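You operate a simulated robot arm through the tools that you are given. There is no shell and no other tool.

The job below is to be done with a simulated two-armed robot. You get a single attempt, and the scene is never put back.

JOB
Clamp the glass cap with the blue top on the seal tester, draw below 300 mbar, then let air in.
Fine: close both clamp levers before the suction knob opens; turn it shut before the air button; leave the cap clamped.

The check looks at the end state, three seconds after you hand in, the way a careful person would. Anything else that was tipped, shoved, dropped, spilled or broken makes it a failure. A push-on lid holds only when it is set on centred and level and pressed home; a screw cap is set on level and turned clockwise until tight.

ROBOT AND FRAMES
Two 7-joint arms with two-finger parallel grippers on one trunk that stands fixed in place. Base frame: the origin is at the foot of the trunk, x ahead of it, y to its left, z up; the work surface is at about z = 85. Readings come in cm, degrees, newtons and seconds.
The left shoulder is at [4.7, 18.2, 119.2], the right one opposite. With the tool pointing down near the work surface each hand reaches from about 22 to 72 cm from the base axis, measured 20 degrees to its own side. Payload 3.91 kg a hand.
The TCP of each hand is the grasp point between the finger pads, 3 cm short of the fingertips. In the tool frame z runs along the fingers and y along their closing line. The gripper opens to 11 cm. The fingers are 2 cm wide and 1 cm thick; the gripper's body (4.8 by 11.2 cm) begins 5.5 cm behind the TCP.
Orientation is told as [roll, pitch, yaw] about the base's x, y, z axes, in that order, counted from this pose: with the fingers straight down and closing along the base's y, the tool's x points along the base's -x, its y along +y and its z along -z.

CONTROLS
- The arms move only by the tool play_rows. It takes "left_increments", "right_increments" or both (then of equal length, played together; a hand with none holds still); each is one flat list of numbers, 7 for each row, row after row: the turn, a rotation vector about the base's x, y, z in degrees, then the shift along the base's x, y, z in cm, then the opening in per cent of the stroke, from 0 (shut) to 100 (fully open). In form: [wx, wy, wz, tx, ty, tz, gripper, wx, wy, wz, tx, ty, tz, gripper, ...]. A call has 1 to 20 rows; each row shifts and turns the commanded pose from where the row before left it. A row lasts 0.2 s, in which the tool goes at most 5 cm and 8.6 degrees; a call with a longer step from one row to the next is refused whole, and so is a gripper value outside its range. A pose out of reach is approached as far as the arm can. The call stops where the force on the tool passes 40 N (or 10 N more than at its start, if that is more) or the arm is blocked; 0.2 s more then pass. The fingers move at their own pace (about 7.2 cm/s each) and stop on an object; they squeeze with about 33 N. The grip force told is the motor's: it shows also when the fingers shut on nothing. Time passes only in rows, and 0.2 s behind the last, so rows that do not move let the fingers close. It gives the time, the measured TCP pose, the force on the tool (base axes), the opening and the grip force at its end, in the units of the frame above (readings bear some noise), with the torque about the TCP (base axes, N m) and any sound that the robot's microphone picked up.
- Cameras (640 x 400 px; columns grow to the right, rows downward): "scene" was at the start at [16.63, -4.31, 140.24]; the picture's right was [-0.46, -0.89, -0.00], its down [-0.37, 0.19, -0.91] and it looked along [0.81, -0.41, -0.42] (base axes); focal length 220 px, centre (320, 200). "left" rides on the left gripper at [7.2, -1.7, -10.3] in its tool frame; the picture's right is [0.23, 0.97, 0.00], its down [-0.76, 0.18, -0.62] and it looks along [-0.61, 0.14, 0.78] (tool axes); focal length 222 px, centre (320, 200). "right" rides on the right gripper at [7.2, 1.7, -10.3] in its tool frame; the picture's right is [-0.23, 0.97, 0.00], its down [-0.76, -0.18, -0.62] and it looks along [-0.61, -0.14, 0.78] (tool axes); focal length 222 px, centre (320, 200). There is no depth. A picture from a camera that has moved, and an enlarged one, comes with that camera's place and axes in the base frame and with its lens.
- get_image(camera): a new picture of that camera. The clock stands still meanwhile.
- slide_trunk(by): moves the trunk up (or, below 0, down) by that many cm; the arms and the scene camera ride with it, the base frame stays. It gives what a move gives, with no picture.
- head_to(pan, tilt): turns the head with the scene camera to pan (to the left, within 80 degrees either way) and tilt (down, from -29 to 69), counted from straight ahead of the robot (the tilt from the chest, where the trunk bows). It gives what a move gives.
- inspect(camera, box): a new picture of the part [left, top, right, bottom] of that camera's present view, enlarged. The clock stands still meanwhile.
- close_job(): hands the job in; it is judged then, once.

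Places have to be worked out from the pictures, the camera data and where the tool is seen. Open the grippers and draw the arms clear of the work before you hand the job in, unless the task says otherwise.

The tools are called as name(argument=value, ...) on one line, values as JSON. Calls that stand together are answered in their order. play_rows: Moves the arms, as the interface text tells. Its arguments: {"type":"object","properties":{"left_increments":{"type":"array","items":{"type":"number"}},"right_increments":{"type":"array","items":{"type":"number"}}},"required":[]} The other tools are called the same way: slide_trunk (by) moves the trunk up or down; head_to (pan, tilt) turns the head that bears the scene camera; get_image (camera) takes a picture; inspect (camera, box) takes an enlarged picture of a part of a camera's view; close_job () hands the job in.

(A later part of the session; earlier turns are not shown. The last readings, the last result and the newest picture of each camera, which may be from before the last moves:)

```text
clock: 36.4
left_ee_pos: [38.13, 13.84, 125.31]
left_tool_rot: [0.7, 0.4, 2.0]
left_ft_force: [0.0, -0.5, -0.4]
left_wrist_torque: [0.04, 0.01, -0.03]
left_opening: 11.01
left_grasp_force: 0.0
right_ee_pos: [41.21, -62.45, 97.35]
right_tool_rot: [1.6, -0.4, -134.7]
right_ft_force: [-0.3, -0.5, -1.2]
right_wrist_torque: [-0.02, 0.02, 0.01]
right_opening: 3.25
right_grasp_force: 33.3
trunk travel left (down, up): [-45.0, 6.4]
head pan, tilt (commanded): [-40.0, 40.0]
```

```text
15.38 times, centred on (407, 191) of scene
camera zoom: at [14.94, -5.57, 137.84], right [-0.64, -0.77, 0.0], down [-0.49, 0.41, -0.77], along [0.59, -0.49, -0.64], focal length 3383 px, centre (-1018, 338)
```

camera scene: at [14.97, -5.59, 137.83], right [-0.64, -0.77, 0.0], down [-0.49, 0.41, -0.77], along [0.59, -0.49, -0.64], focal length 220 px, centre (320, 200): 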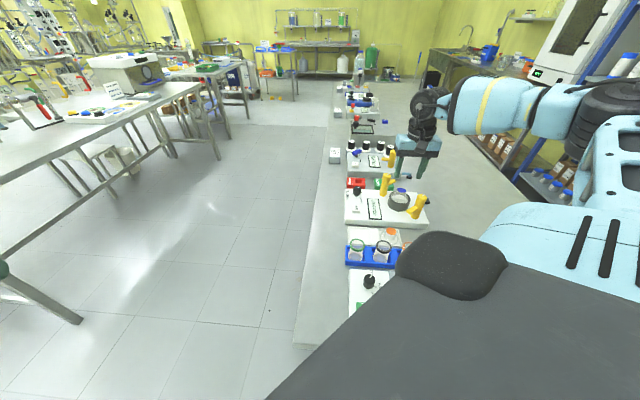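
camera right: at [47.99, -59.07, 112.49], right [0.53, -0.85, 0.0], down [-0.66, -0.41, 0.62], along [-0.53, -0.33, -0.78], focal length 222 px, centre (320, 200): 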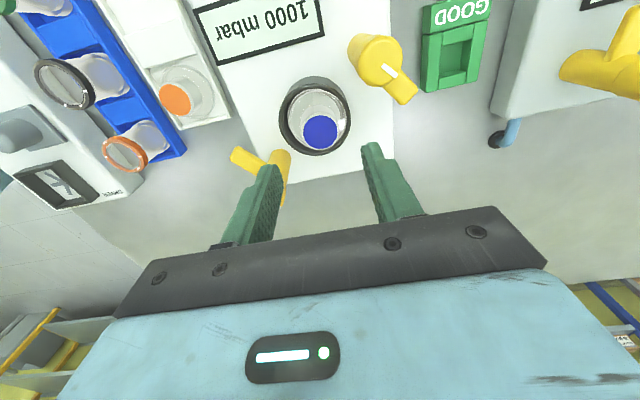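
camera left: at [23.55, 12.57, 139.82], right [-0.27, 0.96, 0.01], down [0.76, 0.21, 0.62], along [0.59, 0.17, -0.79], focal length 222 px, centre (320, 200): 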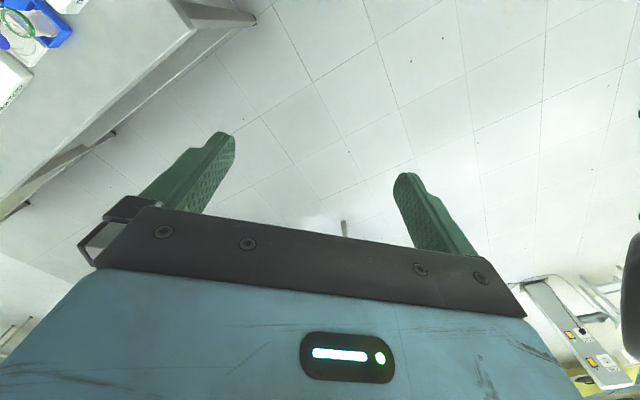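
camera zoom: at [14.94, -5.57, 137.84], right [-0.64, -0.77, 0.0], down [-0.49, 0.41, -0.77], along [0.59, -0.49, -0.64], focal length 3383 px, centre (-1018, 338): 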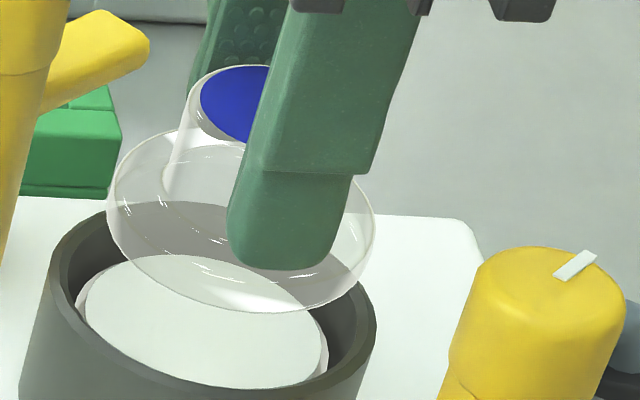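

Brim and seat centres now agree within about 0.05 cm both ways. I lower gently.

play_rows(right_increments=[0, 0, 0, 0, 0, -0.5, 0, 0, 0, 0, 0, 0, -0.5, 0, 0, 0, 0, 0, 0, -0.3, 0, 0, 0, 0, 0, 0, -0.2, 0, 0, 0, 0, 0, 0, 0, 0])

inspect(camera="right", box=[270, 85, 370, 155])

inspect(camera="scene", box=[389, 178, 425, 204])

```text
clock: 37.6
left_ee_pos: [38.04, 13.9, 125.33]
left_tool_rot: [0.7, 0.3, 2.0]
left_ft_force: [-0.3, 0.2, 0.4]
left_wrist_torque: [-0.04, 0.01, 0.0]
left_opening: 11.01
left_grasp_force: 0.1
right_ee_pos: [41.3, -62.65, 95.87]
right_tool_rot: [1.3, -0.4, -134.7]
right_ft_force: [-0.6, 0.2, -0.7]
right_wrist_torque: [0.0, 0.0, 0.0]
right_opening: 3.24
right_grasp_force: 32.9
trunk travel left (down, up): [-45.0, 6.4]
head pan, tilt (commanded): [-40.0, 40.0]
```

```text
5.71 times, centred on (320, 120) of right
camera zoom: at [47.48, -58.45, 106.25], right [0.53, -0.85, 0.03], down [-0.67, -0.4, 0.62], along [-0.52, -0.35, -0.78], focal length 1269 px, centre (320, 657)
```

zoom: 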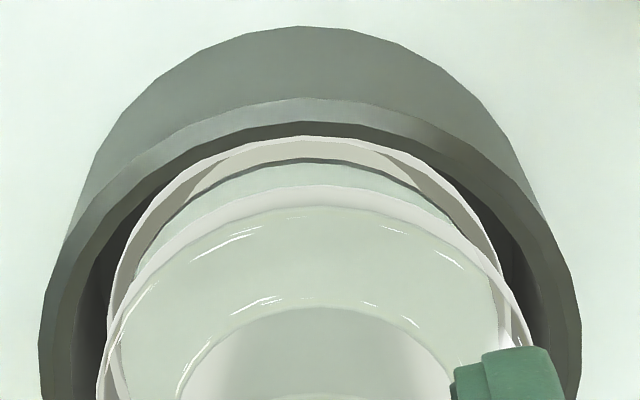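

```text
15.38 times, centred on (407, 191) of scene
camera zoom: at [14.94, -5.57, 137.84], right [-0.64, -0.77, 0.0], down [-0.49, 0.41, -0.77], along [0.59, -0.49, -0.64], focal length 3383 px, centre (-1018, 338)
```

zoom: 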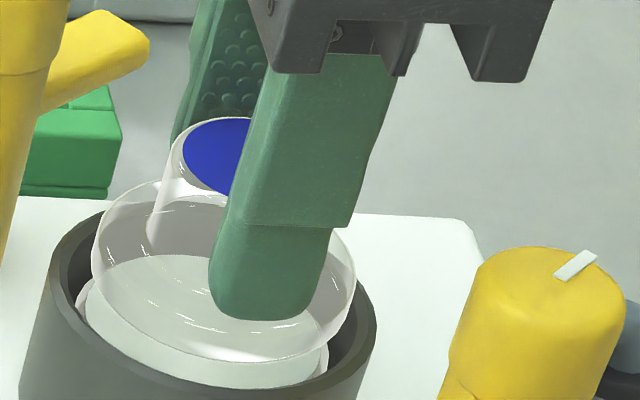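

Aligned, with the brim perhaps 0.08 cm off; I trim that and lower on to contact in small steps.

play_rows(right_increments=[0, 0, 0, -0.04, 0.07, -0.15, 0, 0, 0, 0, 0, 0, -0.15, 0, 0, 0, 0, 0, 0, -0.15, 0, 0, 0, 0, 0, 0, -0.1, 0, 0, 0, 0, 0, 0, 0, 0])

inspect(camera="right", box=[270, 85, 370, 155])

```text
clock: 38.8
left_ee_pos: [38.18, 13.88, 125.27]
left_tool_rot: [0.6, 0.3, 2.0]
left_ft_force: [0.9, 0.0, -0.4]
left_wrist_torque: [-0.01, 0.01, -0.03]
left_opening: 11.01
left_grasp_force: 0.1
right_ee_pos: [41.29, -62.54, 95.22]
right_tool_rot: [1.5, -0.4, -134.7]
right_ft_force: [-0.3, -0.1, -0.4]
right_wrist_torque: [-0.03, 0.0, -0.02]
right_opening: 3.27
right_grasp_force: 32.5
trunk travel left (down, up): [-45.0, 6.4]
head pan, tilt (commanded): [-40.0, 40.0]
```

```text
5.71 times, centred on (320, 120) of right
camera zoom: at [47.39, -58.36, 105.62], right [0.53, -0.85, 0.03], down [-0.67, -0.4, 0.62], along [-0.52, -0.35, -0.78], focal length 1269 px, centre (320, 657)
```

zoom: 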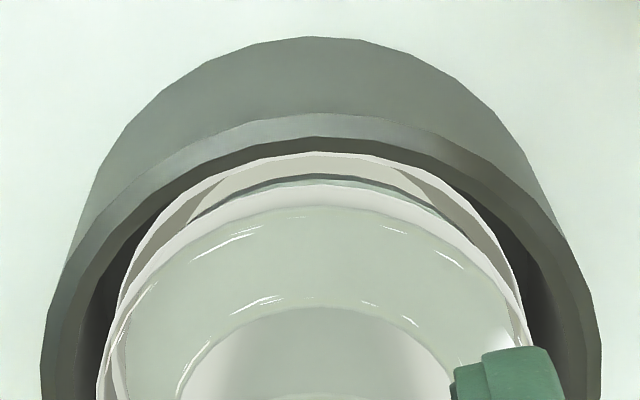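

Still free of contact and centred within 0.06 cm. I lower a little more.

play_rows(right_increments=[0, 0, 0, 0, 0, -0.1, 0, 0, 0, 0, 0, 0, -0.1, 0, 0, 0, 0, 0, 0, 0, 0])

```text
clock: 39.6
left_ee_pos: [38.1, 13.87, 125.32]
left_tool_rot: [0.6, 0.3, 2.0]
left_ft_force: [0.2, -0.6, 0.4]
left_wrist_torque: [-0.01, 0.0, -0.01]
left_opening: 10.97
left_grasp_force: 0.0
right_ee_pos: [41.17, -62.49, 95.26]
right_tool_rot: [1.7, -0.5, -134.7]
right_ft_force: [0.0, -0.5, -1.1]
right_wrist_torque: [0.01, 0.0, -0.02]
right_opening: 3.26
right_grasp_force: 33.5
trunk travel left (down, up): [-45.0, 6.4]
head pan, tilt (commanded): [-40.0, 40.0]
```

No force yet (the z reading carries some noise), so I continue in 0.1 cm steps.

play_rows(right_increments=[0, 0, 0, 0, 0, -0.1, 0, 0, 0, 0, 0, 0, -0.1, 0, 0, 0, 0, 0, 0, 0, 0])

inspect(camera="right", box=[270, 85, 370, 155])

inspect(camera="scene", box=[389, 178, 425, 204])

```text
clock: 40.4
left_ee_pos: [38.1, 13.9, 125.23]
left_tool_rot: [0.6, 0.2, 1.9]
left_ft_force: [0.2, 0.4, -0.5]
left_wrist_torque: [0.0, -0.01, -0.02]
left_opening: 10.99
left_grasp_force: 0.1
right_ee_pos: [41.2, -62.57, 94.88]
right_tool_rot: [1.4, -0.4, -134.8]
right_ft_force: [0.7, 0.2, -0.5]
right_wrist_torque: [-0.01, -0.01, 0.0]
right_opening: 3.22
right_grasp_force: 33.8
trunk travel left (down, up): [-45.0, 6.4]
head pan, tilt (commanded): [-40.0, 40.0]
```

```text
5.71 times, centred on (320, 120) of right
camera zoom: at [47.35, -58.46, 105.22], right [0.53, -0.85, 0.03], down [-0.67, -0.4, 0.62], along [-0.52, -0.35, -0.78], focal length 1269 px, centre (320, 657)
```

zoom: 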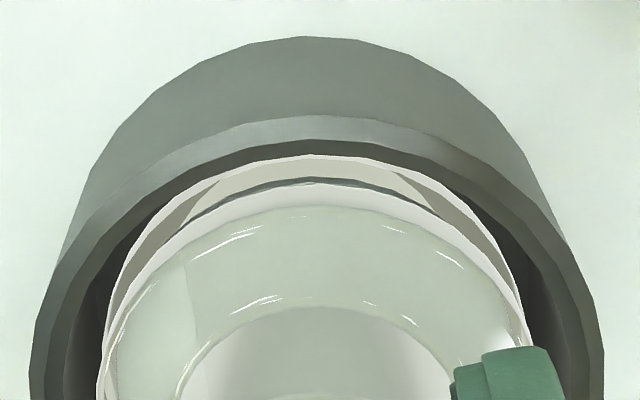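

```text
15.38 times, centred on (407, 191) of scene
camera zoom: at [14.94, -5.57, 137.84], right [-0.64, -0.77, 0.0], down [-0.49, 0.41, -0.77], along [0.59, -0.49, -0.64], focal length 3383 px, centre (-1018, 338)
```

zoom: 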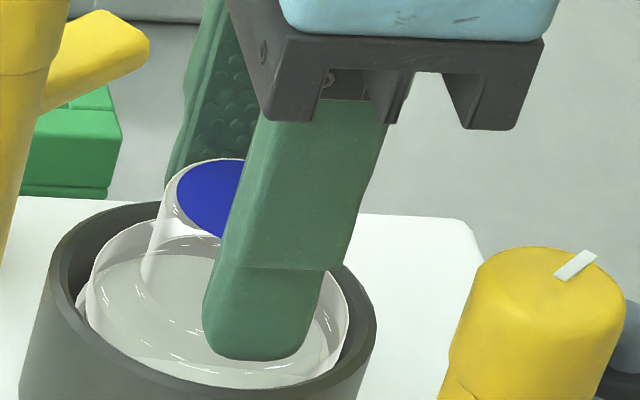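

No contact force yet, though the brim's bottom is just reaching the level of the white disc. I go on lowering.

play_rows(right_increments=[0, 0, 0, 0, 0, -0.1, 0, 0, 0, 0, 0, 0, -0.1, 0, 0, 0, 0, 0, 0, 0, 0])

inspect(camera="right", box=[270, 85, 370, 155])

```text
clock: 41.2
left_ee_pos: [38.06, 13.88, 125.3]
left_tool_rot: [0.5, 0.3, 2.1]
left_ft_force: [1.2, 0.6, -0.5]
left_wrist_torque: [-0.03, 0.01, 0.0]
left_opening: 11.01
left_grasp_force: 0.1
right_ee_pos: [41.19, -62.55, 94.73]
right_tool_rot: [1.6, -0.4, -134.6]
right_ft_force: [-2.1, -2.1, 7.6]
right_wrist_torque: [-0.07, 0.09, 0.0]
right_opening: 3.28
right_grasp_force: 33.5
trunk travel left (down, up): [-45.0, 6.4]
head pan, tilt (commanded): [-40.0, 40.0]
```

```text
5.71 times, centred on (320, 120) of right
camera zoom: at [47.35, -58.39, 105.14], right [0.53, -0.85, 0.03], down [-0.67, -0.4, 0.62], along [-0.52, -0.35, -0.78], focal length 1269 px, centre (320, 657)
```

zoom: 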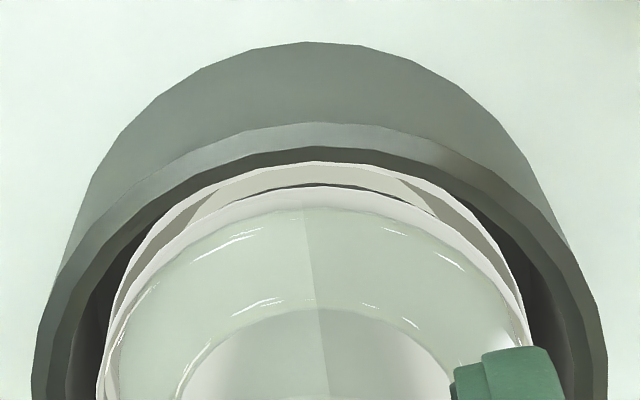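

Light contact, 7.6 N, centred under the tool. I open the fingers and watch whether the cap stays level this time.

play_rows(right_increments=[0, 0, 0, 0, 0, 0, 32, 0, 0, 0, 0, 0, 0, 40, 0, 0, 0, 0, 0, 0, 45, 0, 0, 0, 0, 0, 0, 45])

inspect(camera="right", box=[255, 85, 385, 205])

inspect(camera="scene", box=[389, 178, 425, 204])

```text
clock: 42.2
left_ee_pos: [38.1, 13.87, 125.28]
left_tool_rot: [0.6, 0.3, 2.0]
left_ft_force: [0.0, -1.2, -0.6]
left_wrist_torque: [0.0, -0.01, 0.01]
left_opening: 10.96
left_grasp_force: 0.0
right_ee_pos: [41.11, -62.5, 94.61]
right_tool_rot: [1.3, -0.5, -134.7]
right_ft_force: [-0.8, -0.3, 0.1]
right_wrist_torque: [0.01, 0.0, 0.04]
right_opening: 4.96
right_grasp_force: 0.0
trunk travel left (down, up): [-45.0, 6.4]
head pan, tilt (commanded): [-40.0, 40.0]
```

```text
3.33 times, centred on (320, 145) of right
camera zoom: at [47.37, -58.42, 105.03], right [0.53, -0.85, 0.03], down [-0.67, -0.4, 0.62], along [-0.52, -0.35, -0.78], focal length 740 px, centre (320, 383)
```

zoom: 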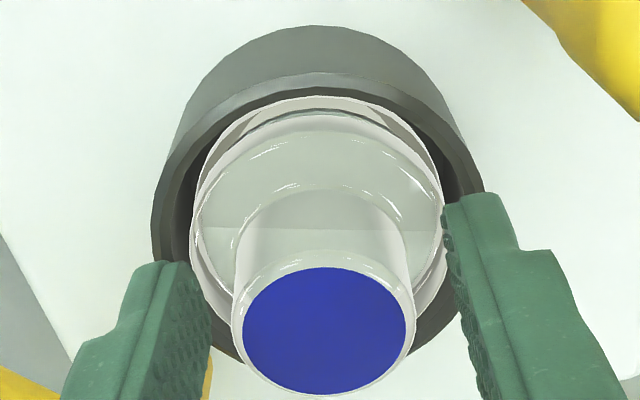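

```text
15.38 times, centred on (407, 191) of scene
camera zoom: at [14.94, -5.57, 137.84], right [-0.64, -0.77, 0.0], down [-0.49, 0.41, -0.77], along [0.59, -0.49, -0.64], focal length 3383 px, centre (-1018, 338)
```

zoom: 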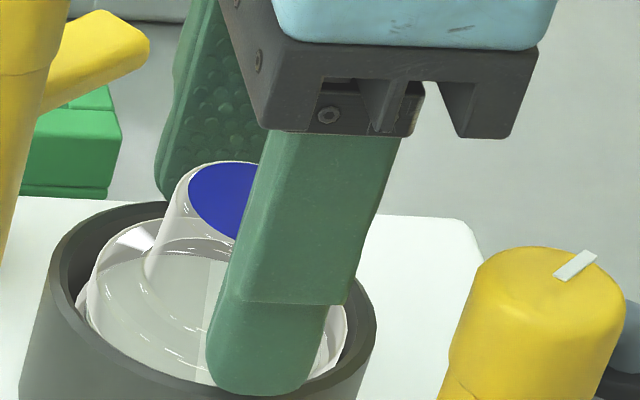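

It tipped again, this time away from this camera, about 5°, as if rocking on the middle of the seat. I zoom in on the near edge to understand how it rests.

inspect(camera="right", box=[285, 105, 360, 152])

inspect(camera="right", box=[285, 140, 360, 205])

inspect(camera="scene", box=[391, 186, 411, 208])

```text
8.51 times, centred on (322, 128) of right
camera zoom: at [47.37, -58.42, 105.03], right [0.53, -0.85, 0.03], down [-0.67, -0.4, 0.62], along [-0.52, -0.35, -0.78], focal length 1890 px, centre (299, 808)
```

zoom: 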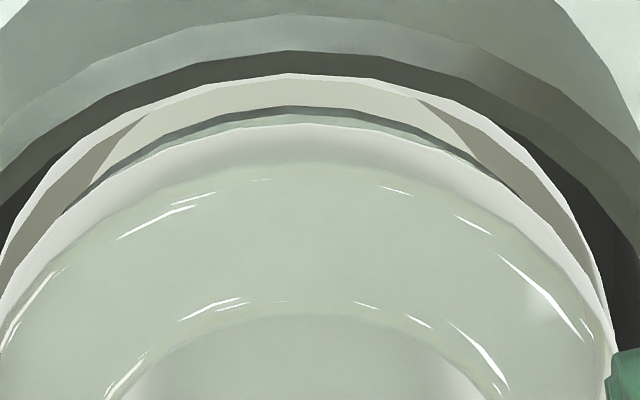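

```text
6.15 times, centred on (322, 172) of right
camera zoom: at [47.37, -58.42, 105.03], right [0.53, -0.85, 0.03], down [-0.67, -0.4, 0.62], along [-0.52, -0.35, -0.78], focal length 1367 px, centre (305, 369)
```

zoom: 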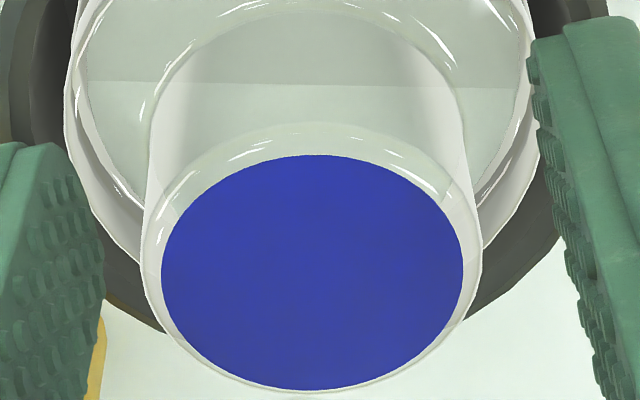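

```text
16.00 times, centred on (401, 197) of scene
camera zoom: at [14.94, -5.57, 137.84], right [-0.64, -0.77, 0.0], down [-0.49, 0.41, -0.77], along [0.59, -0.49, -0.64], focal length 3518 px, centre (-976, 248)
```

zoom: 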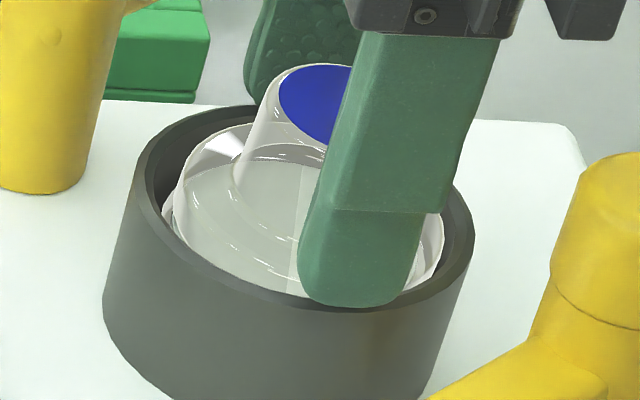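

In both tries the contact was central and the cap then rocked about 5° to one side, so it seems to balance on the middle of the seat. I raise the hand, close the fingers and stand the tool upright, to press gently on the centre of the blue top and level it.

play_rows(right_increments=[0, 0, 0, 0, 0, 1.5, 45, 0, 0, 0, 0, 0, 3, 45, 1.28, 0.8, 0, 0, 0, 1.5, 0, 0, 0, 0, 0, 0, 0, 0, 0, 0, 0, 0, 0, 0, 0])

get_image(camera="right")

inspect(camera="right", box=[280, 75, 365, 165])

inspect(camera="scene", box=[370, 168, 435, 214])

```text
clock: 43.4
left_ee_pos: [38.19, 13.9, 125.19]
left_tool_rot: [0.6, 0.4, 2.0]
left_ft_force: [0.2, -0.1, -0.5]
left_wrist_torque: [-0.01, 0.0, 0.01]
left_opening: 10.97
left_grasp_force: 0.1
right_ee_pos: [41.26, -62.4, 100.55]
right_tool_rot: [0.0, 0.0, -134.7]
right_ft_force: [-0.7, 0.4, -0.2]
right_wrist_torque: [-0.04, -0.03, -0.04]
right_opening: 0.0
right_grasp_force: 33.0
trunk travel left (down, up): [-45.0, 6.4]
head pan, tilt (commanded): [-40.0, 40.0]
```

```text
taken
camera right: at [47.52, -58.57, 110.98], right [0.53, -0.85, 0.0], down [-0.66, -0.42, 0.62], along [-0.53, -0.33, -0.78], focal length 222 px, centre (320, 200)
```

right: 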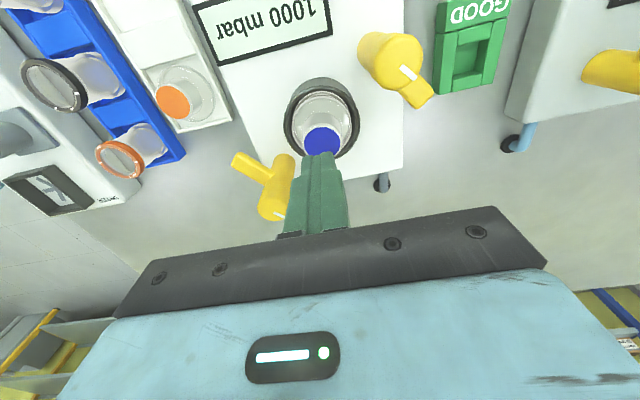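

```text
4.44 times, centred on (322, 120) of right
camera zoom: at [47.52, -58.57, 110.98], right [0.53, -0.85, 0.0], down [-0.66, -0.42, 0.62], along [-0.53, -0.33, -0.78], focal length 987 px, centre (309, 556)
```

zoom: 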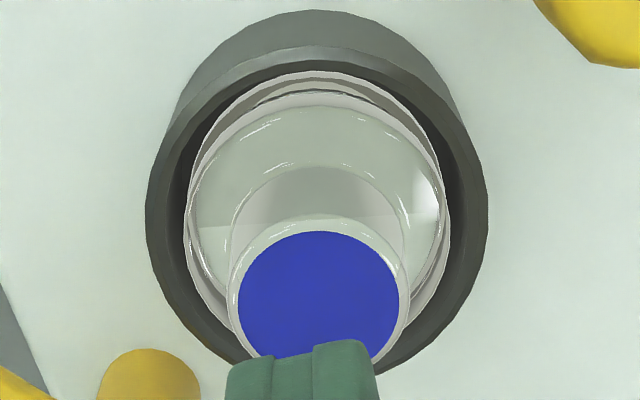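

```text
8.70 times, centred on (402, 191) of scene
camera zoom: at [14.94, -5.57, 137.84], right [-0.64, -0.77, 0.0], down [-0.49, 0.41, -0.77], along [0.59, -0.49, -0.64], focal length 1912 px, centre (-397, 278)
```

zoom: 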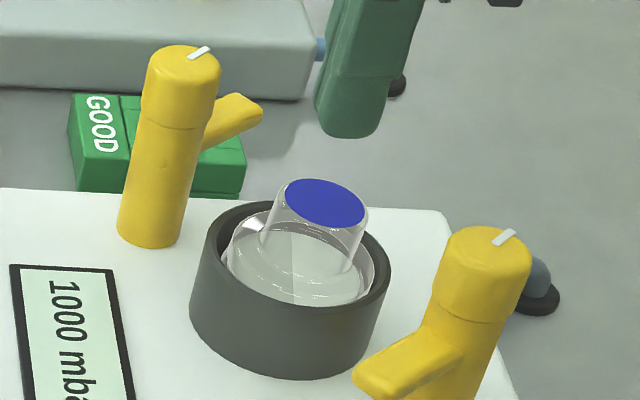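

The cap leans toward the back by about 5°. I place the closed fingertips over the seat's centre and press down slowly to level it.

play_rows(right_increments=[0, 0, 0, 0.11, -0.11, -1.5, 0, 0, 0, 0, 0, 0, -1.5, 0, 0, 0, 0, 0, 0, -0.3, 0, 0, 0, 0, 0, 0, -0.2, 0, 0, 0, 0, 0, 0, -0.15, 0, 0, 0, 0, 0, 0, 0, 0])

```text
clock: 44.8
left_ee_pos: [38.16, 14.0, 125.23]
left_tool_rot: [0.6, 0.3, 2.0]
left_ft_force: [-0.4, -0.8, 0.3]
left_wrist_torque: [0.01, 0.02, -0.02]
left_opening: 11.01
left_grasp_force: 0.0
right_ee_pos: [41.37, -62.58, 96.99]
right_tool_rot: [0.0, 0.0, -134.7]
right_ft_force: [0.6, 0.0, 1.3]
right_wrist_torque: [0.01, -0.04, -0.01]
right_opening: 0.01
right_grasp_force: 33.1
trunk travel left (down, up): [-45.0, 6.4]
head pan, tilt (commanded): [-40.0, 40.0]
```

I'm just about at the top; I continue in 0.1 cm steps until a few newtons show.

play_rows(right_increments=[0, 0, 0, 0, 0, -0.1, 0, 0, 0, 0, 0, 0, -0.1, 0, 0, 0, 0, 0, 0, 0, 0])

inspect(camera="scene", box=[380, 172, 425, 206])

```text
clock: 45.6
left_ee_pos: [38.2, 13.96, 125.25]
left_tool_rot: [0.5, 0.3, 2.0]
left_ft_force: [0.5, 0.3, -0.2]
left_wrist_torque: [-0.02, 0.03, -0.03]
left_opening: 10.99
left_grasp_force: 0.1
right_ee_pos: [41.34, -62.49, 97.06]
right_tool_rot: [0.2, 0.0, -134.7]
right_ft_force: [2.3, 1.9, 11.5]
right_wrist_torque: [0.12, -0.17, -0.03]
right_opening: 0.0
right_grasp_force: 32.7
trunk travel left (down, up): [-45.0, 6.4]
head pan, tilt (commanded): [-40.0, 40.0]
```

```text
11.76 times, centred on (402, 189) of scene
camera zoom: at [14.89, -5.44, 137.86], right [-0.64, -0.77, 0.0], down [-0.49, 0.41, -0.77], along [0.59, -0.49, -0.64], focal length 2587 px, centre (-651, 329)
```

zoom: 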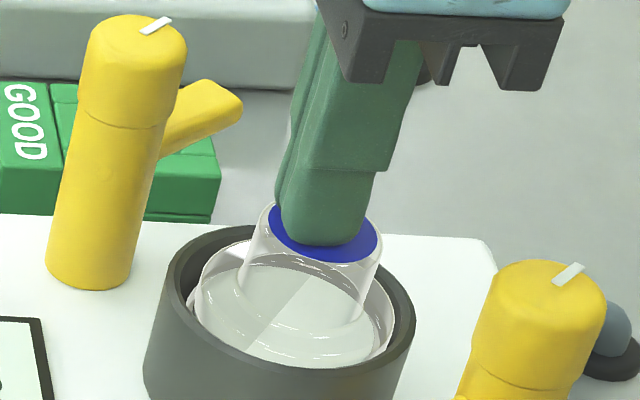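

11.5 N, with contact on the raised side of the top; the lean direction has shifted, so it moves but isn't level yet. I press slightly more and see whether it settles.

play_rows(right_increments=[0, 0, 0, 0, 0, -0.1, 0, 0, 0, 0, 0, 0, 0, 0, 0, 0, 0, 0, 0, 0, 0])

inspect(camera="scene", box=[380, 172, 425, 206])

inspect(camera="right", box=[270, 85, 370, 165])

```text
clock: 46.4
left_ee_pos: [38.01, 14.13, 125.28]
left_tool_rot: [0.5, 0.2, 2.0]
left_ft_force: [1.3, 0.2, -0.2]
left_wrist_torque: [-0.02, -0.02, 0.0]
left_opening: 11.02
left_grasp_force: 0.0
right_ee_pos: [41.28, -62.55, 96.9]
right_tool_rot: [0.2, 0.0, -134.7]
right_ft_force: [4.0, 3.4, 21.2]
right_wrist_torque: [0.25, -0.31, -0.03]
right_opening: 0.0
right_grasp_force: 33.0
trunk travel left (down, up): [-45.0, 6.4]
head pan, tilt (commanded): [-40.0, 40.0]
```

```text
11.76 times, centred on (402, 189) of scene
camera zoom: at [14.86, -5.33, 137.87], right [-0.64, -0.77, 0.0], down [-0.49, 0.41, -0.77], along [0.59, -0.49, -0.64], focal length 2587 px, centre (-651, 329)
```

zoom: 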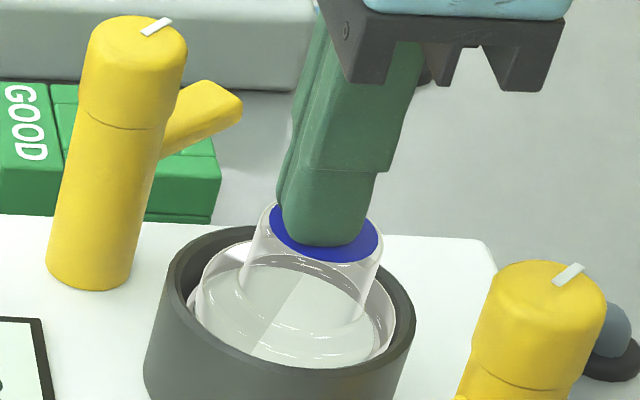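

```text
5.00 times, centred on (320, 125) of right
camera zoom: at [47.6, -58.57, 107.37], right [0.53, -0.85, 0.0], down [-0.66, -0.41, 0.62], along [-0.53, -0.33, -0.78], focal length 1111 px, centre (320, 575)
```

zoom: 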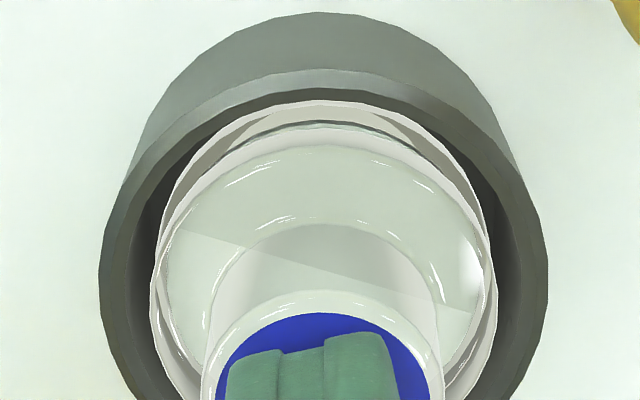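

Pressing on the raised side doesn't level it, so that side's rim must be sitting on top of the raised seat disc while the other side has slipped over its edge. This is a push-on fit that needs better centring. I back off and open the fingers to regrip the crown.

play_rows(right_increments=[0, 0, 0, 0, 0, 0.5, 0, 0, 0, 0, 0, 0, 2, 0, 0, 0, 0, 0, 0, 2, 50, 0, 0, 0, 0, 0, 0, 50])

inspect(camera="right", box=[275, 75, 370, 165])

inspect(camera="scene", box=[386, 184, 418, 208])

```text
clock: 47.4
left_ee_pos: [38.05, 13.95, 125.24]
left_tool_rot: [0.6, 0.4, 2.0]
left_ft_force: [-0.8, -1.4, 0.7]
left_wrist_torque: [0.01, -0.01, -0.03]
left_opening: 10.99
left_grasp_force: 0.0
right_ee_pos: [41.18, -62.46, 101.13]
right_tool_rot: [-0.2, -0.1, -134.7]
right_ft_force: [0.0, 0.1, 0.3]
right_wrist_torque: [0.01, 0.0, -0.03]
right_opening: 5.49
right_grasp_force: 0.1
trunk travel left (down, up): [-45.0, 6.4]
head pan, tilt (commanded): [-40.0, 40.0]
```

```text
4.44 times, centred on (322, 120) of right
camera zoom: at [47.52, -58.58, 111.54], right [0.53, -0.85, 0.0], down [-0.66, -0.42, 0.62], along [-0.53, -0.33, -0.78], focal length 987 px, centre (309, 556)
```

zoom: 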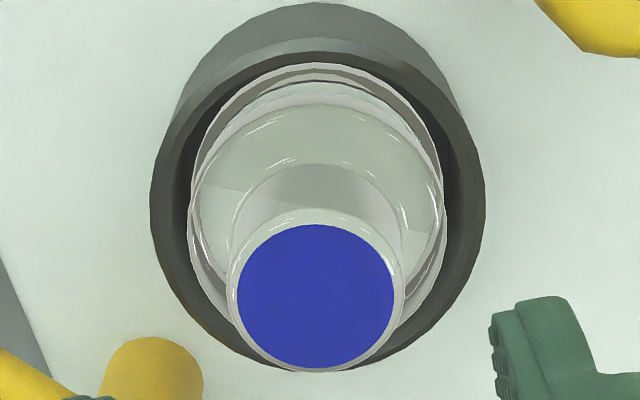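

```text
16.00 times, centred on (402, 196) of scene
camera zoom: at [14.94, -5.59, 137.83], right [-0.64, -0.77, 0.0], down [-0.49, 0.41, -0.77], along [0.59, -0.49, -0.64], focal length 3518 px, centre (-992, 264)
```

zoom: 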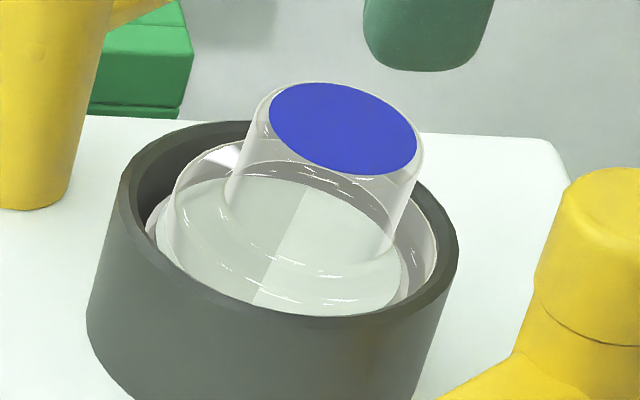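

The cap now leans about 4.5° toward the back and is offset that way by 0.2–0.4 cm. I tilt the tool to match, come down over the crown and grip it.

play_rows(right_increments=[1.2, -1.9, 0, -0.15, -0.17, -1.5, 50, 1.2, -1.9, 0, -0.15, -0.17, -2, 50, 0, 0, 0, 0, 0, -1.8, 50, 0, 0, 0, 0, 0, -0.8, 50, 0, 0, 0, 0, 0, 0, 50])

inspect(camera="right", box=[230, 90, 410, 215])

inspect(camera="scene", box=[386, 184, 418, 208])

```text
clock: 48.6
left_ee_pos: [38.12, 14.0, 125.27]
left_tool_rot: [0.6, 0.3, 1.9]
left_ft_force: [0.7, 0.7, -0.5]
left_wrist_torque: [0.0, 0.01, 0.02]
left_opening: 11.0
left_grasp_force: 0.1
right_ee_pos: [41.29, -63.0, 95.27]
right_tool_rot: [1.0, 4.4, -134.6]
right_ft_force: [0.1, 0.5, -0.5]
right_wrist_torque: [0.01, 0.04, -0.02]
right_opening: 5.52
right_grasp_force: 0.0
trunk travel left (down, up): [-45.0, 6.4]
head pan, tilt (commanded): [-40.0, 40.0]
```

```text
3.20 times, centred on (320, 152) of right
camera zoom: at [46.85, -59.57, 106.12], right [0.53, -0.85, 0.0], down [-0.7, -0.44, 0.56], along [-0.47, -0.3, -0.83], focal length 711 px, centre (320, 352)
```

zoom: 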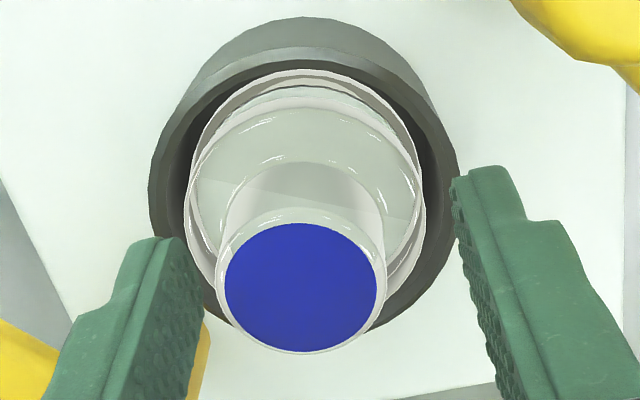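

```text
16.00 times, centred on (402, 196) of scene
camera zoom: at [14.94, -5.56, 137.84], right [-0.64, -0.77, 0.0], down [-0.49, 0.41, -0.77], along [0.59, -0.49, -0.64], focal length 3518 px, centre (-992, 264)
```

zoom: 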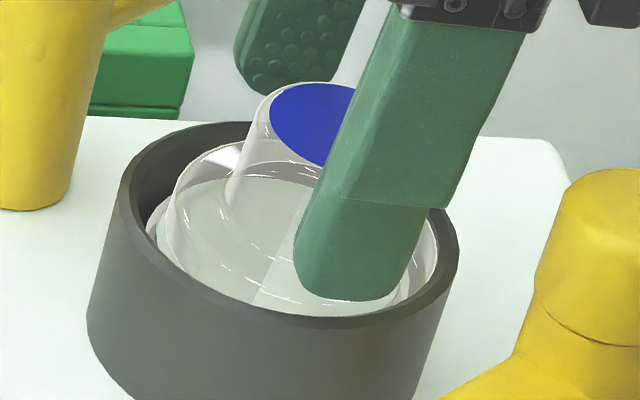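

The hand came in about 0.36 cm to one side, so I shift back by [-0.32, 0.23], lower 0.4 cm and check again.

play_rows(right_increments=[0, 0, 0, -0.16, 0.12, 0, 50, 0, 0, 0, -0.16, 0.11, -0.2, 50, 0, 0, 0, 0, 0, -0.2, 50, 0, 0, 0, 0, 0, 0, 50])

inspect(camera="right", box=[230, 90, 410, 215])

```text
clock: 49.6
left_ee_pos: [38.07, 13.81, 125.32]
left_tool_rot: [0.5, 0.3, 2.0]
left_ft_force: [-0.3, 0.7, 0.0]
left_wrist_torque: [0.02, -0.04, -0.01]
left_opening: 11.0
left_grasp_force: 0.0
right_ee_pos: [40.86, -62.64, 94.67]
right_tool_rot: [1.0, 4.3, -134.7]
right_ft_force: [-0.4, 0.4, -0.3]
right_wrist_torque: [-0.05, -0.01, 0.04]
right_opening: 5.49
right_grasp_force: 0.1
trunk travel left (down, up): [-45.0, 6.4]
head pan, tilt (commanded): [-40.0, 40.0]
```

```text
3.20 times, centred on (320, 152) of right
camera zoom: at [46.45, -59.2, 105.61], right [0.53, -0.85, 0.0], down [-0.7, -0.44, 0.56], along [-0.47, -0.3, -0.83], focal length 711 px, centre (320, 352)
```

zoom: 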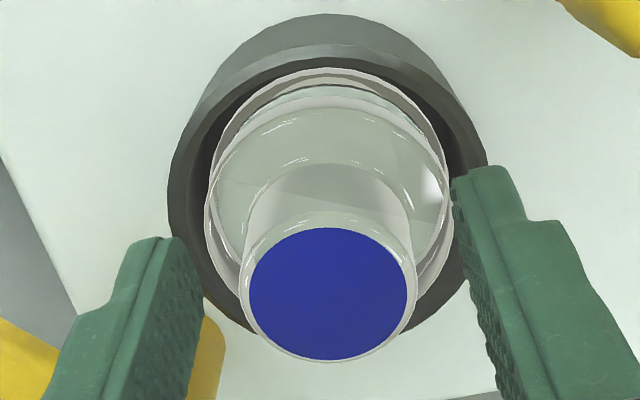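

The crown is evenly between the fingers now. I close and lift 2 cm while bringing the tool upright.

play_rows(right_increments=[0, 0, 0, 0, 0, 0, 20, 0, 0, 0, 0, 0, 0, 0, 0, 0, 0, 0, 0, 0, 0, 0, 0, 0, 0, 0, 0, 0, 0, 0, 0, 0, 0, 0.4, 0, 0, 0, 0, 0, 0, 0.8, 0, -1.2, 1.9, 0, 0, 0, 0.8, 0, -1.2, 1.9, 0, 0, 0, 0.5, 0, 0, 0, 0, 0, 0, 0, 0])

inspect(camera="right", box=[230, 80, 410, 220])

inspect(camera="scene", box=[386, 176, 424, 208])

```text
clock: 51.6
left_ee_pos: [38.16, 13.9, 125.21]
left_tool_rot: [0.5, 0.2, 2.0]
left_ft_force: [0.0, -0.4, 0.5]
left_wrist_torque: [-0.01, -0.03, 0.02]
left_opening: 11.0
left_grasp_force: 0.2
right_ee_pos: [40.75, -62.77, 97.06]
right_tool_rot: [-0.1, -0.1, -134.7]
right_ft_force: [-0.1, 0.3, -0.4]
right_wrist_torque: [-0.01, -0.01, 0.01]
right_opening: 3.24
right_grasp_force: 32.6
trunk travel left (down, up): [-45.0, 6.4]
head pan, tilt (commanded): [-40.0, 40.0]
```

```text
2.86 times, centred on (320, 150) of right
camera zoom: at [46.96, -58.86, 107.53], right [0.53, -0.85, 0.0], down [-0.66, -0.42, 0.62], along [-0.53, -0.33, -0.78], focal length 635 px, centre (320, 343)
```

zoom: 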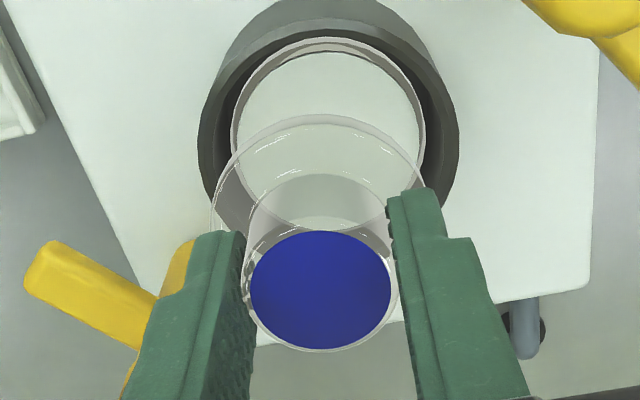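

```text
12.50 times, centred on (405, 192) of scene
camera zoom: at [14.93, -5.59, 137.84], right [-0.64, -0.77, 0.0], down [-0.49, 0.41, -0.77], along [0.59, -0.49, -0.64], focal length 2749 px, centre (-742, 300)
```

zoom: 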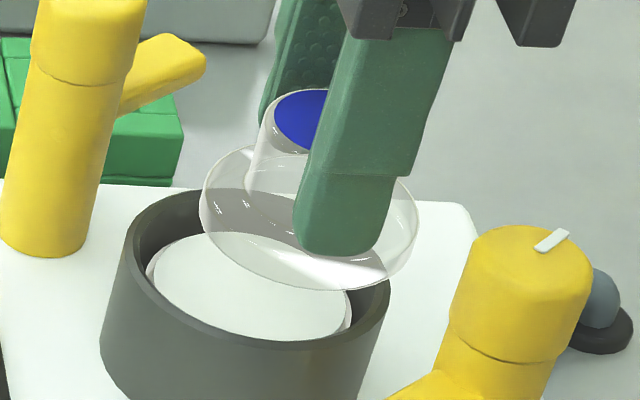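

Measured again, the flange's radius is about 2.76 cm, the same as the seat puck's, and the cap leans about 2° in the grip. I correct the lean, shift by about [0.95, 0.33] toward the seat centre, and measure in both views.

play_rows(right_increments=[1.05, -1.7, 0, 0.45, 0.15, 0, 0, 0, 0, 0, 0.5, 0.18, 0, 0, 0, 0, 0, 0, 0, 0, 0])

inspect(camera="right", box=[255, 80, 385, 165])

inspect(camera="right", box=[255, 130, 385, 215])

inspect(camera="scene", box=[386, 180, 418, 208])

```text
clock: 52.4
left_ee_pos: [38.16, 13.97, 125.2]
left_tool_rot: [0.6, 0.4, 2.0]
left_ft_force: [-0.3, -1.2, -0.3]
left_wrist_torque: [0.01, 0.03, -0.03]
left_opening: 11.01
left_grasp_force: 0.0
right_ee_pos: [41.62, -62.43, 97.21]
right_tool_rot: [0.6, 1.9, -134.7]
right_ft_force: [-0.3, 0.6, -1.1]
right_wrist_torque: [0.01, 0.01, -0.04]
right_opening: 3.25
right_grasp_force: 32.7
trunk travel left (down, up): [-45.0, 6.4]
head pan, tilt (commanded): [-40.0, 40.0]
```

```text
4.71 times, centred on (320, 122) of right
camera zoom: at [47.62, -58.75, 107.74], right [0.53, -0.85, 0.0], down [-0.68, -0.43, 0.6], along [-0.5, -0.32, -0.8], focal length 1045 px, centre (320, 565)
```

zoom: 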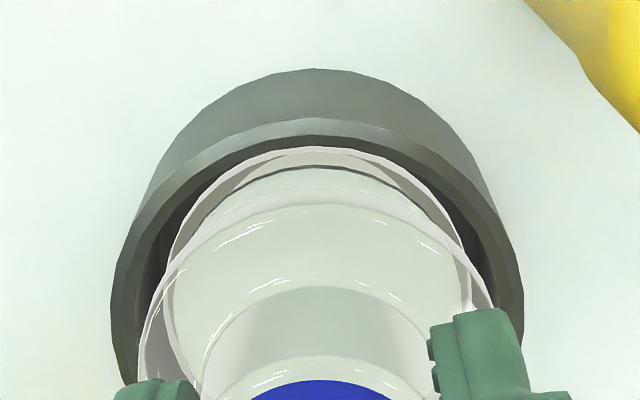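

```text
4.71 times, centred on (320, 172) of right
camera zoom: at [47.62, -58.75, 107.74], right [0.53, -0.85, 0.0], down [-0.68, -0.43, 0.6], along [-0.5, -0.32, -0.8], focal length 1045 px, centre (320, 329)
```

zoom: 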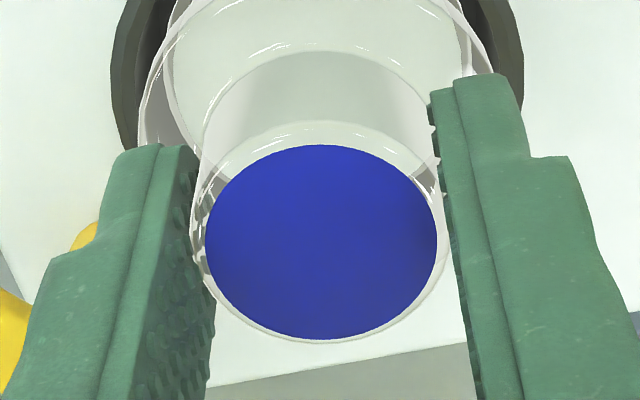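

```text
14.29 times, centred on (402, 194) of scene
camera zoom: at [14.92, -5.59, 137.84], right [-0.64, -0.77, 0.0], down [-0.49, 0.41, -0.77], along [0.59, -0.49, -0.64], focal length 3141 px, centre (-851, 286)
```

zoom: 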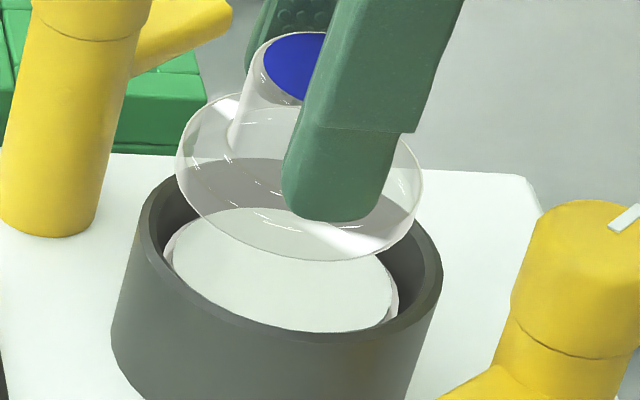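

Now the flange is about 0.2 cm past centre toward the front and within 0.03 cm sideways. I take half of the tool tilt back, shift by [-0.12, -0.11] and lower to just above the seat for a parallax-free check.

play_rows(right_increments=[-0.53, 0.85, 0, -0.12, -0.11, -0.4, 0, 0, 0, 0, 0, 0, -0.5, 0, 0, 0, 0, 0, 0, -0.4, 0, 0, 0, 0, 0, 0, 0, 0])

inspect(camera="right", box=[255, 80, 385, 165])

inspect(camera="scene", box=[386, 180, 418, 208])

```text
clock: 53.4
left_ee_pos: [38.23, 14.0, 125.35]
left_tool_rot: [0.6, 0.3, 2.1]
left_ft_force: [-0.4, 0.5, 0.7]
left_wrist_torque: [0.0, -0.02, -0.02]
left_opening: 11.01
left_grasp_force: 0.0
right_ee_pos: [41.5, -62.55, 95.96]
right_tool_rot: [0.1, 0.8, -134.7]
right_ft_force: [-0.2, 0.2, 0.0]
right_wrist_torque: [0.0, 0.01, 0.0]
right_opening: 3.23
right_grasp_force: 33.4
trunk travel left (down, up): [-45.0, 6.4]
head pan, tilt (commanded): [-40.0, 40.0]
```

```text
4.71 times, centred on (320, 122) of right
camera zoom: at [47.68, -58.71, 106.39], right [0.53, -0.85, 0.0], down [-0.67, -0.42, 0.61], along [-0.52, -0.32, -0.79], focal length 1045 px, centre (320, 565)
```

zoom: 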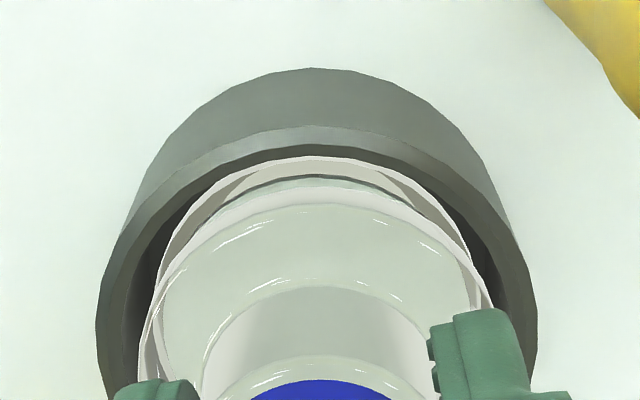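

```text
14.29 times, centred on (402, 194) of scene
camera zoom: at [14.94, -5.58, 137.84], right [-0.64, -0.77, 0.0], down [-0.49, 0.41, -0.77], along [0.59, -0.49, -0.64], focal length 3141 px, centre (-851, 286)
```

zoom: 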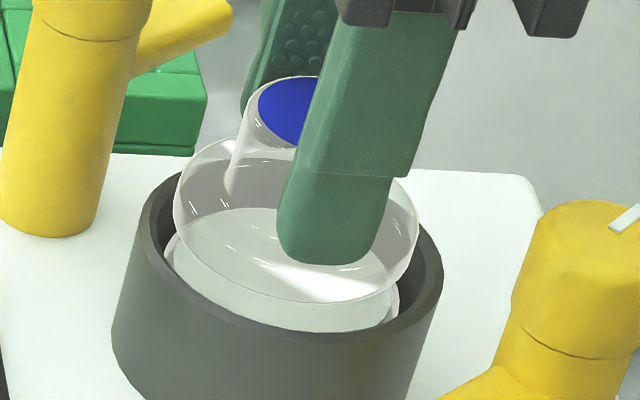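

Both views agree the flange is centred within about 0.1 cm. I go down another 0.6 cm and measure again just above the disc.

play_rows(right_increments=[0, 0, 0, -0.03, -0.04, -0.3, 0, 0, 0, 0, 0, 0, -0.3, 0, 0, 0, 0, 0, 0, -0.2, 0, 0, 0, 0, 0, 0, 0, 0])

inspect(camera="right", box=[265, 85, 375, 160])

inspect(camera="scene", box=[388, 184, 416, 208])

```text
clock: 54.4
left_ee_pos: [38.11, 13.83, 125.17]
left_tool_rot: [0.6, 0.3, 2.0]
left_ft_force: [0.0, 0.2, -0.3]
left_wrist_torque: [0.0, -0.01, 0.01]
left_opening: 11.02
left_grasp_force: 0.2
right_ee_pos: [41.53, -62.57, 95.2]
right_tool_rot: [0.2, 0.9, -134.6]
right_ft_force: [0.1, 0.4, -1.3]
right_wrist_torque: [0.0, 0.01, 0.0]
right_opening: 3.23
right_grasp_force: 32.2
trunk travel left (down, up): [-45.0, 6.4]
head pan, tilt (commanded): [-40.0, 40.0]
```

```text
5.33 times, centred on (320, 122) of right
camera zoom: at [47.78, -58.74, 105.63], right [0.53, -0.85, 0.0], down [-0.67, -0.42, 0.61], along [-0.52, -0.32, -0.79], focal length 1185 px, centre (320, 613)
```

zoom: 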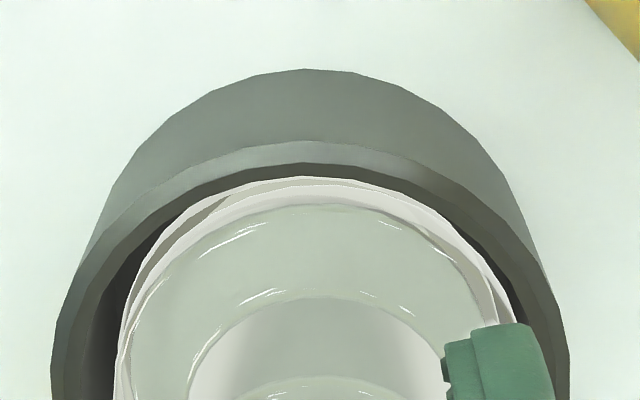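

```text
16.00 times, centred on (402, 196) of scene
camera zoom: at [14.94, -5.58, 137.84], right [-0.64, -0.77, 0.0], down [-0.49, 0.41, -0.77], along [0.59, -0.49, -0.64], focal length 3518 px, centre (-992, 264)
```

zoom: 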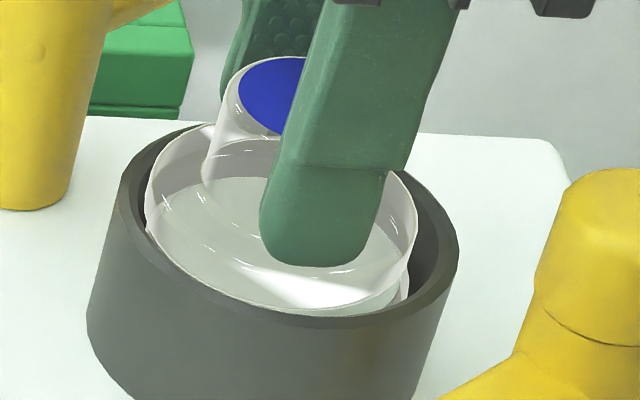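

Just above the disc the flange is 0.15 cm short toward the front and 0.06 cm sideways. I apply [-0.16, -0.03] and recheck at the same height.

play_rows(right_increments=[0, 0, 0, -0.16, -0.03, 0, 0, 0, 0, 0, 0, 0, 0, 0, 0, 0, 0, 0, 0, 0, 0])

inspect(camera="right", box=[265, 85, 375, 160])

inspect(camera="scene", box=[388, 184, 416, 208])

```text
clock: 55.2
left_ee_pos: [38.18, 13.79, 125.18]
left_tool_rot: [0.5, 0.4, 2.0]
left_ft_force: [-0.6, 0.8, 0.4]
left_wrist_torque: [-0.01, 0.01, 0.0]
left_opening: 10.96
left_grasp_force: 0.1
right_ee_pos: [41.57, -62.55, 95.34]
right_tool_rot: [0.3, 0.9, -134.7]
right_ft_force: [-0.1, 0.5, -1.0]
right_wrist_torque: [0.01, 0.0, -0.03]
right_opening: 3.28
right_grasp_force: 32.8
trunk travel left (down, up): [-45.0, 6.4]
head pan, tilt (commanded): [-40.0, 40.0]
```

```text
5.33 times, centred on (320, 122) of right
camera zoom: at [47.62, -58.79, 105.67], right [0.53, -0.85, 0.0], down [-0.67, -0.42, 0.61], along [-0.52, -0.32, -0.79], focal length 1185 px, centre (320, 613)
```

zoom: 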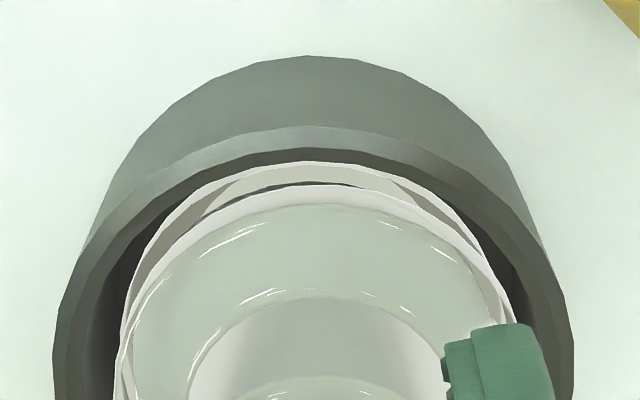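

```text
16.00 times, centred on (402, 196) of scene
camera zoom: at [14.94, -5.58, 137.84], right [-0.64, -0.77, 0.0], down [-0.49, 0.41, -0.77], along [0.59, -0.49, -0.64], focal length 3518 px, centre (-992, 264)
```

zoom: 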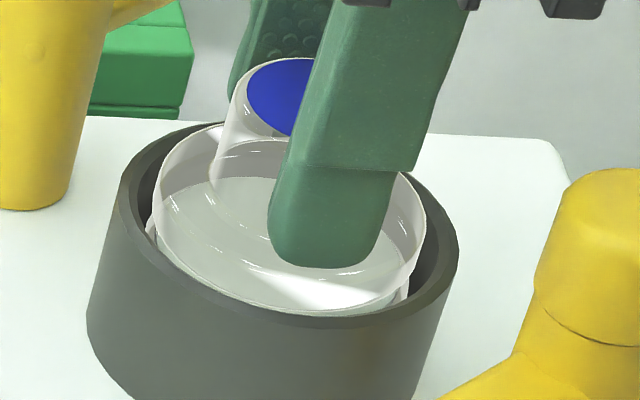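

Centred now: 0.00 cm in the scene's sideways direction, 0.01 in the hand's, and about 0.05 in depth. I lower onto the seat.

play_rows(right_increments=[0, 0, 0, 0, 0, -0.15, 0, 0, 0, 0, 0, 0, -0.15, 0, 0, 0, 0, 0, 0, -0.1, 0, 0, 0, 0, 0, 0, 0, 0])

inspect(camera="scene", box=[388, 184, 416, 208])

```text
clock: 56.2
left_ee_pos: [37.99, 13.9, 125.19]
left_tool_rot: [0.6, 0.3, 2.0]
left_ft_force: [-0.1, 0.4, 0.1]
left_wrist_torque: [0.0, 0.02, 0.03]
left_opening: 11.0
left_grasp_force: 0.0
right_ee_pos: [41.39, -62.62, 94.7]
right_tool_rot: [0.3, 0.9, -134.7]
right_ft_force: [0.1, -0.9, 2.8]
right_wrist_torque: [-0.02, -0.04, 0.01]
right_opening: 3.26
right_grasp_force: 33.2
trunk travel left (down, up): [-45.0, 6.4]
head pan, tilt (commanded): [-40.0, 40.0]
```

```text
16.00 times, centred on (402, 196) of scene
camera zoom: at [14.91, -5.55, 137.85], right [-0.64, -0.77, 0.0], down [-0.49, 0.41, -0.77], along [0.59, -0.49, -0.64], focal length 3518 px, centre (-992, 264)
```

zoom: 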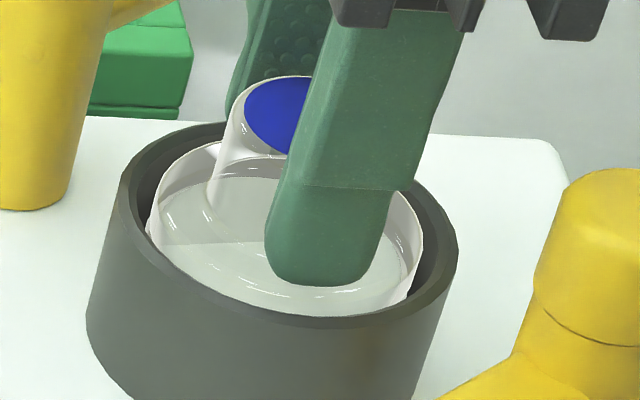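

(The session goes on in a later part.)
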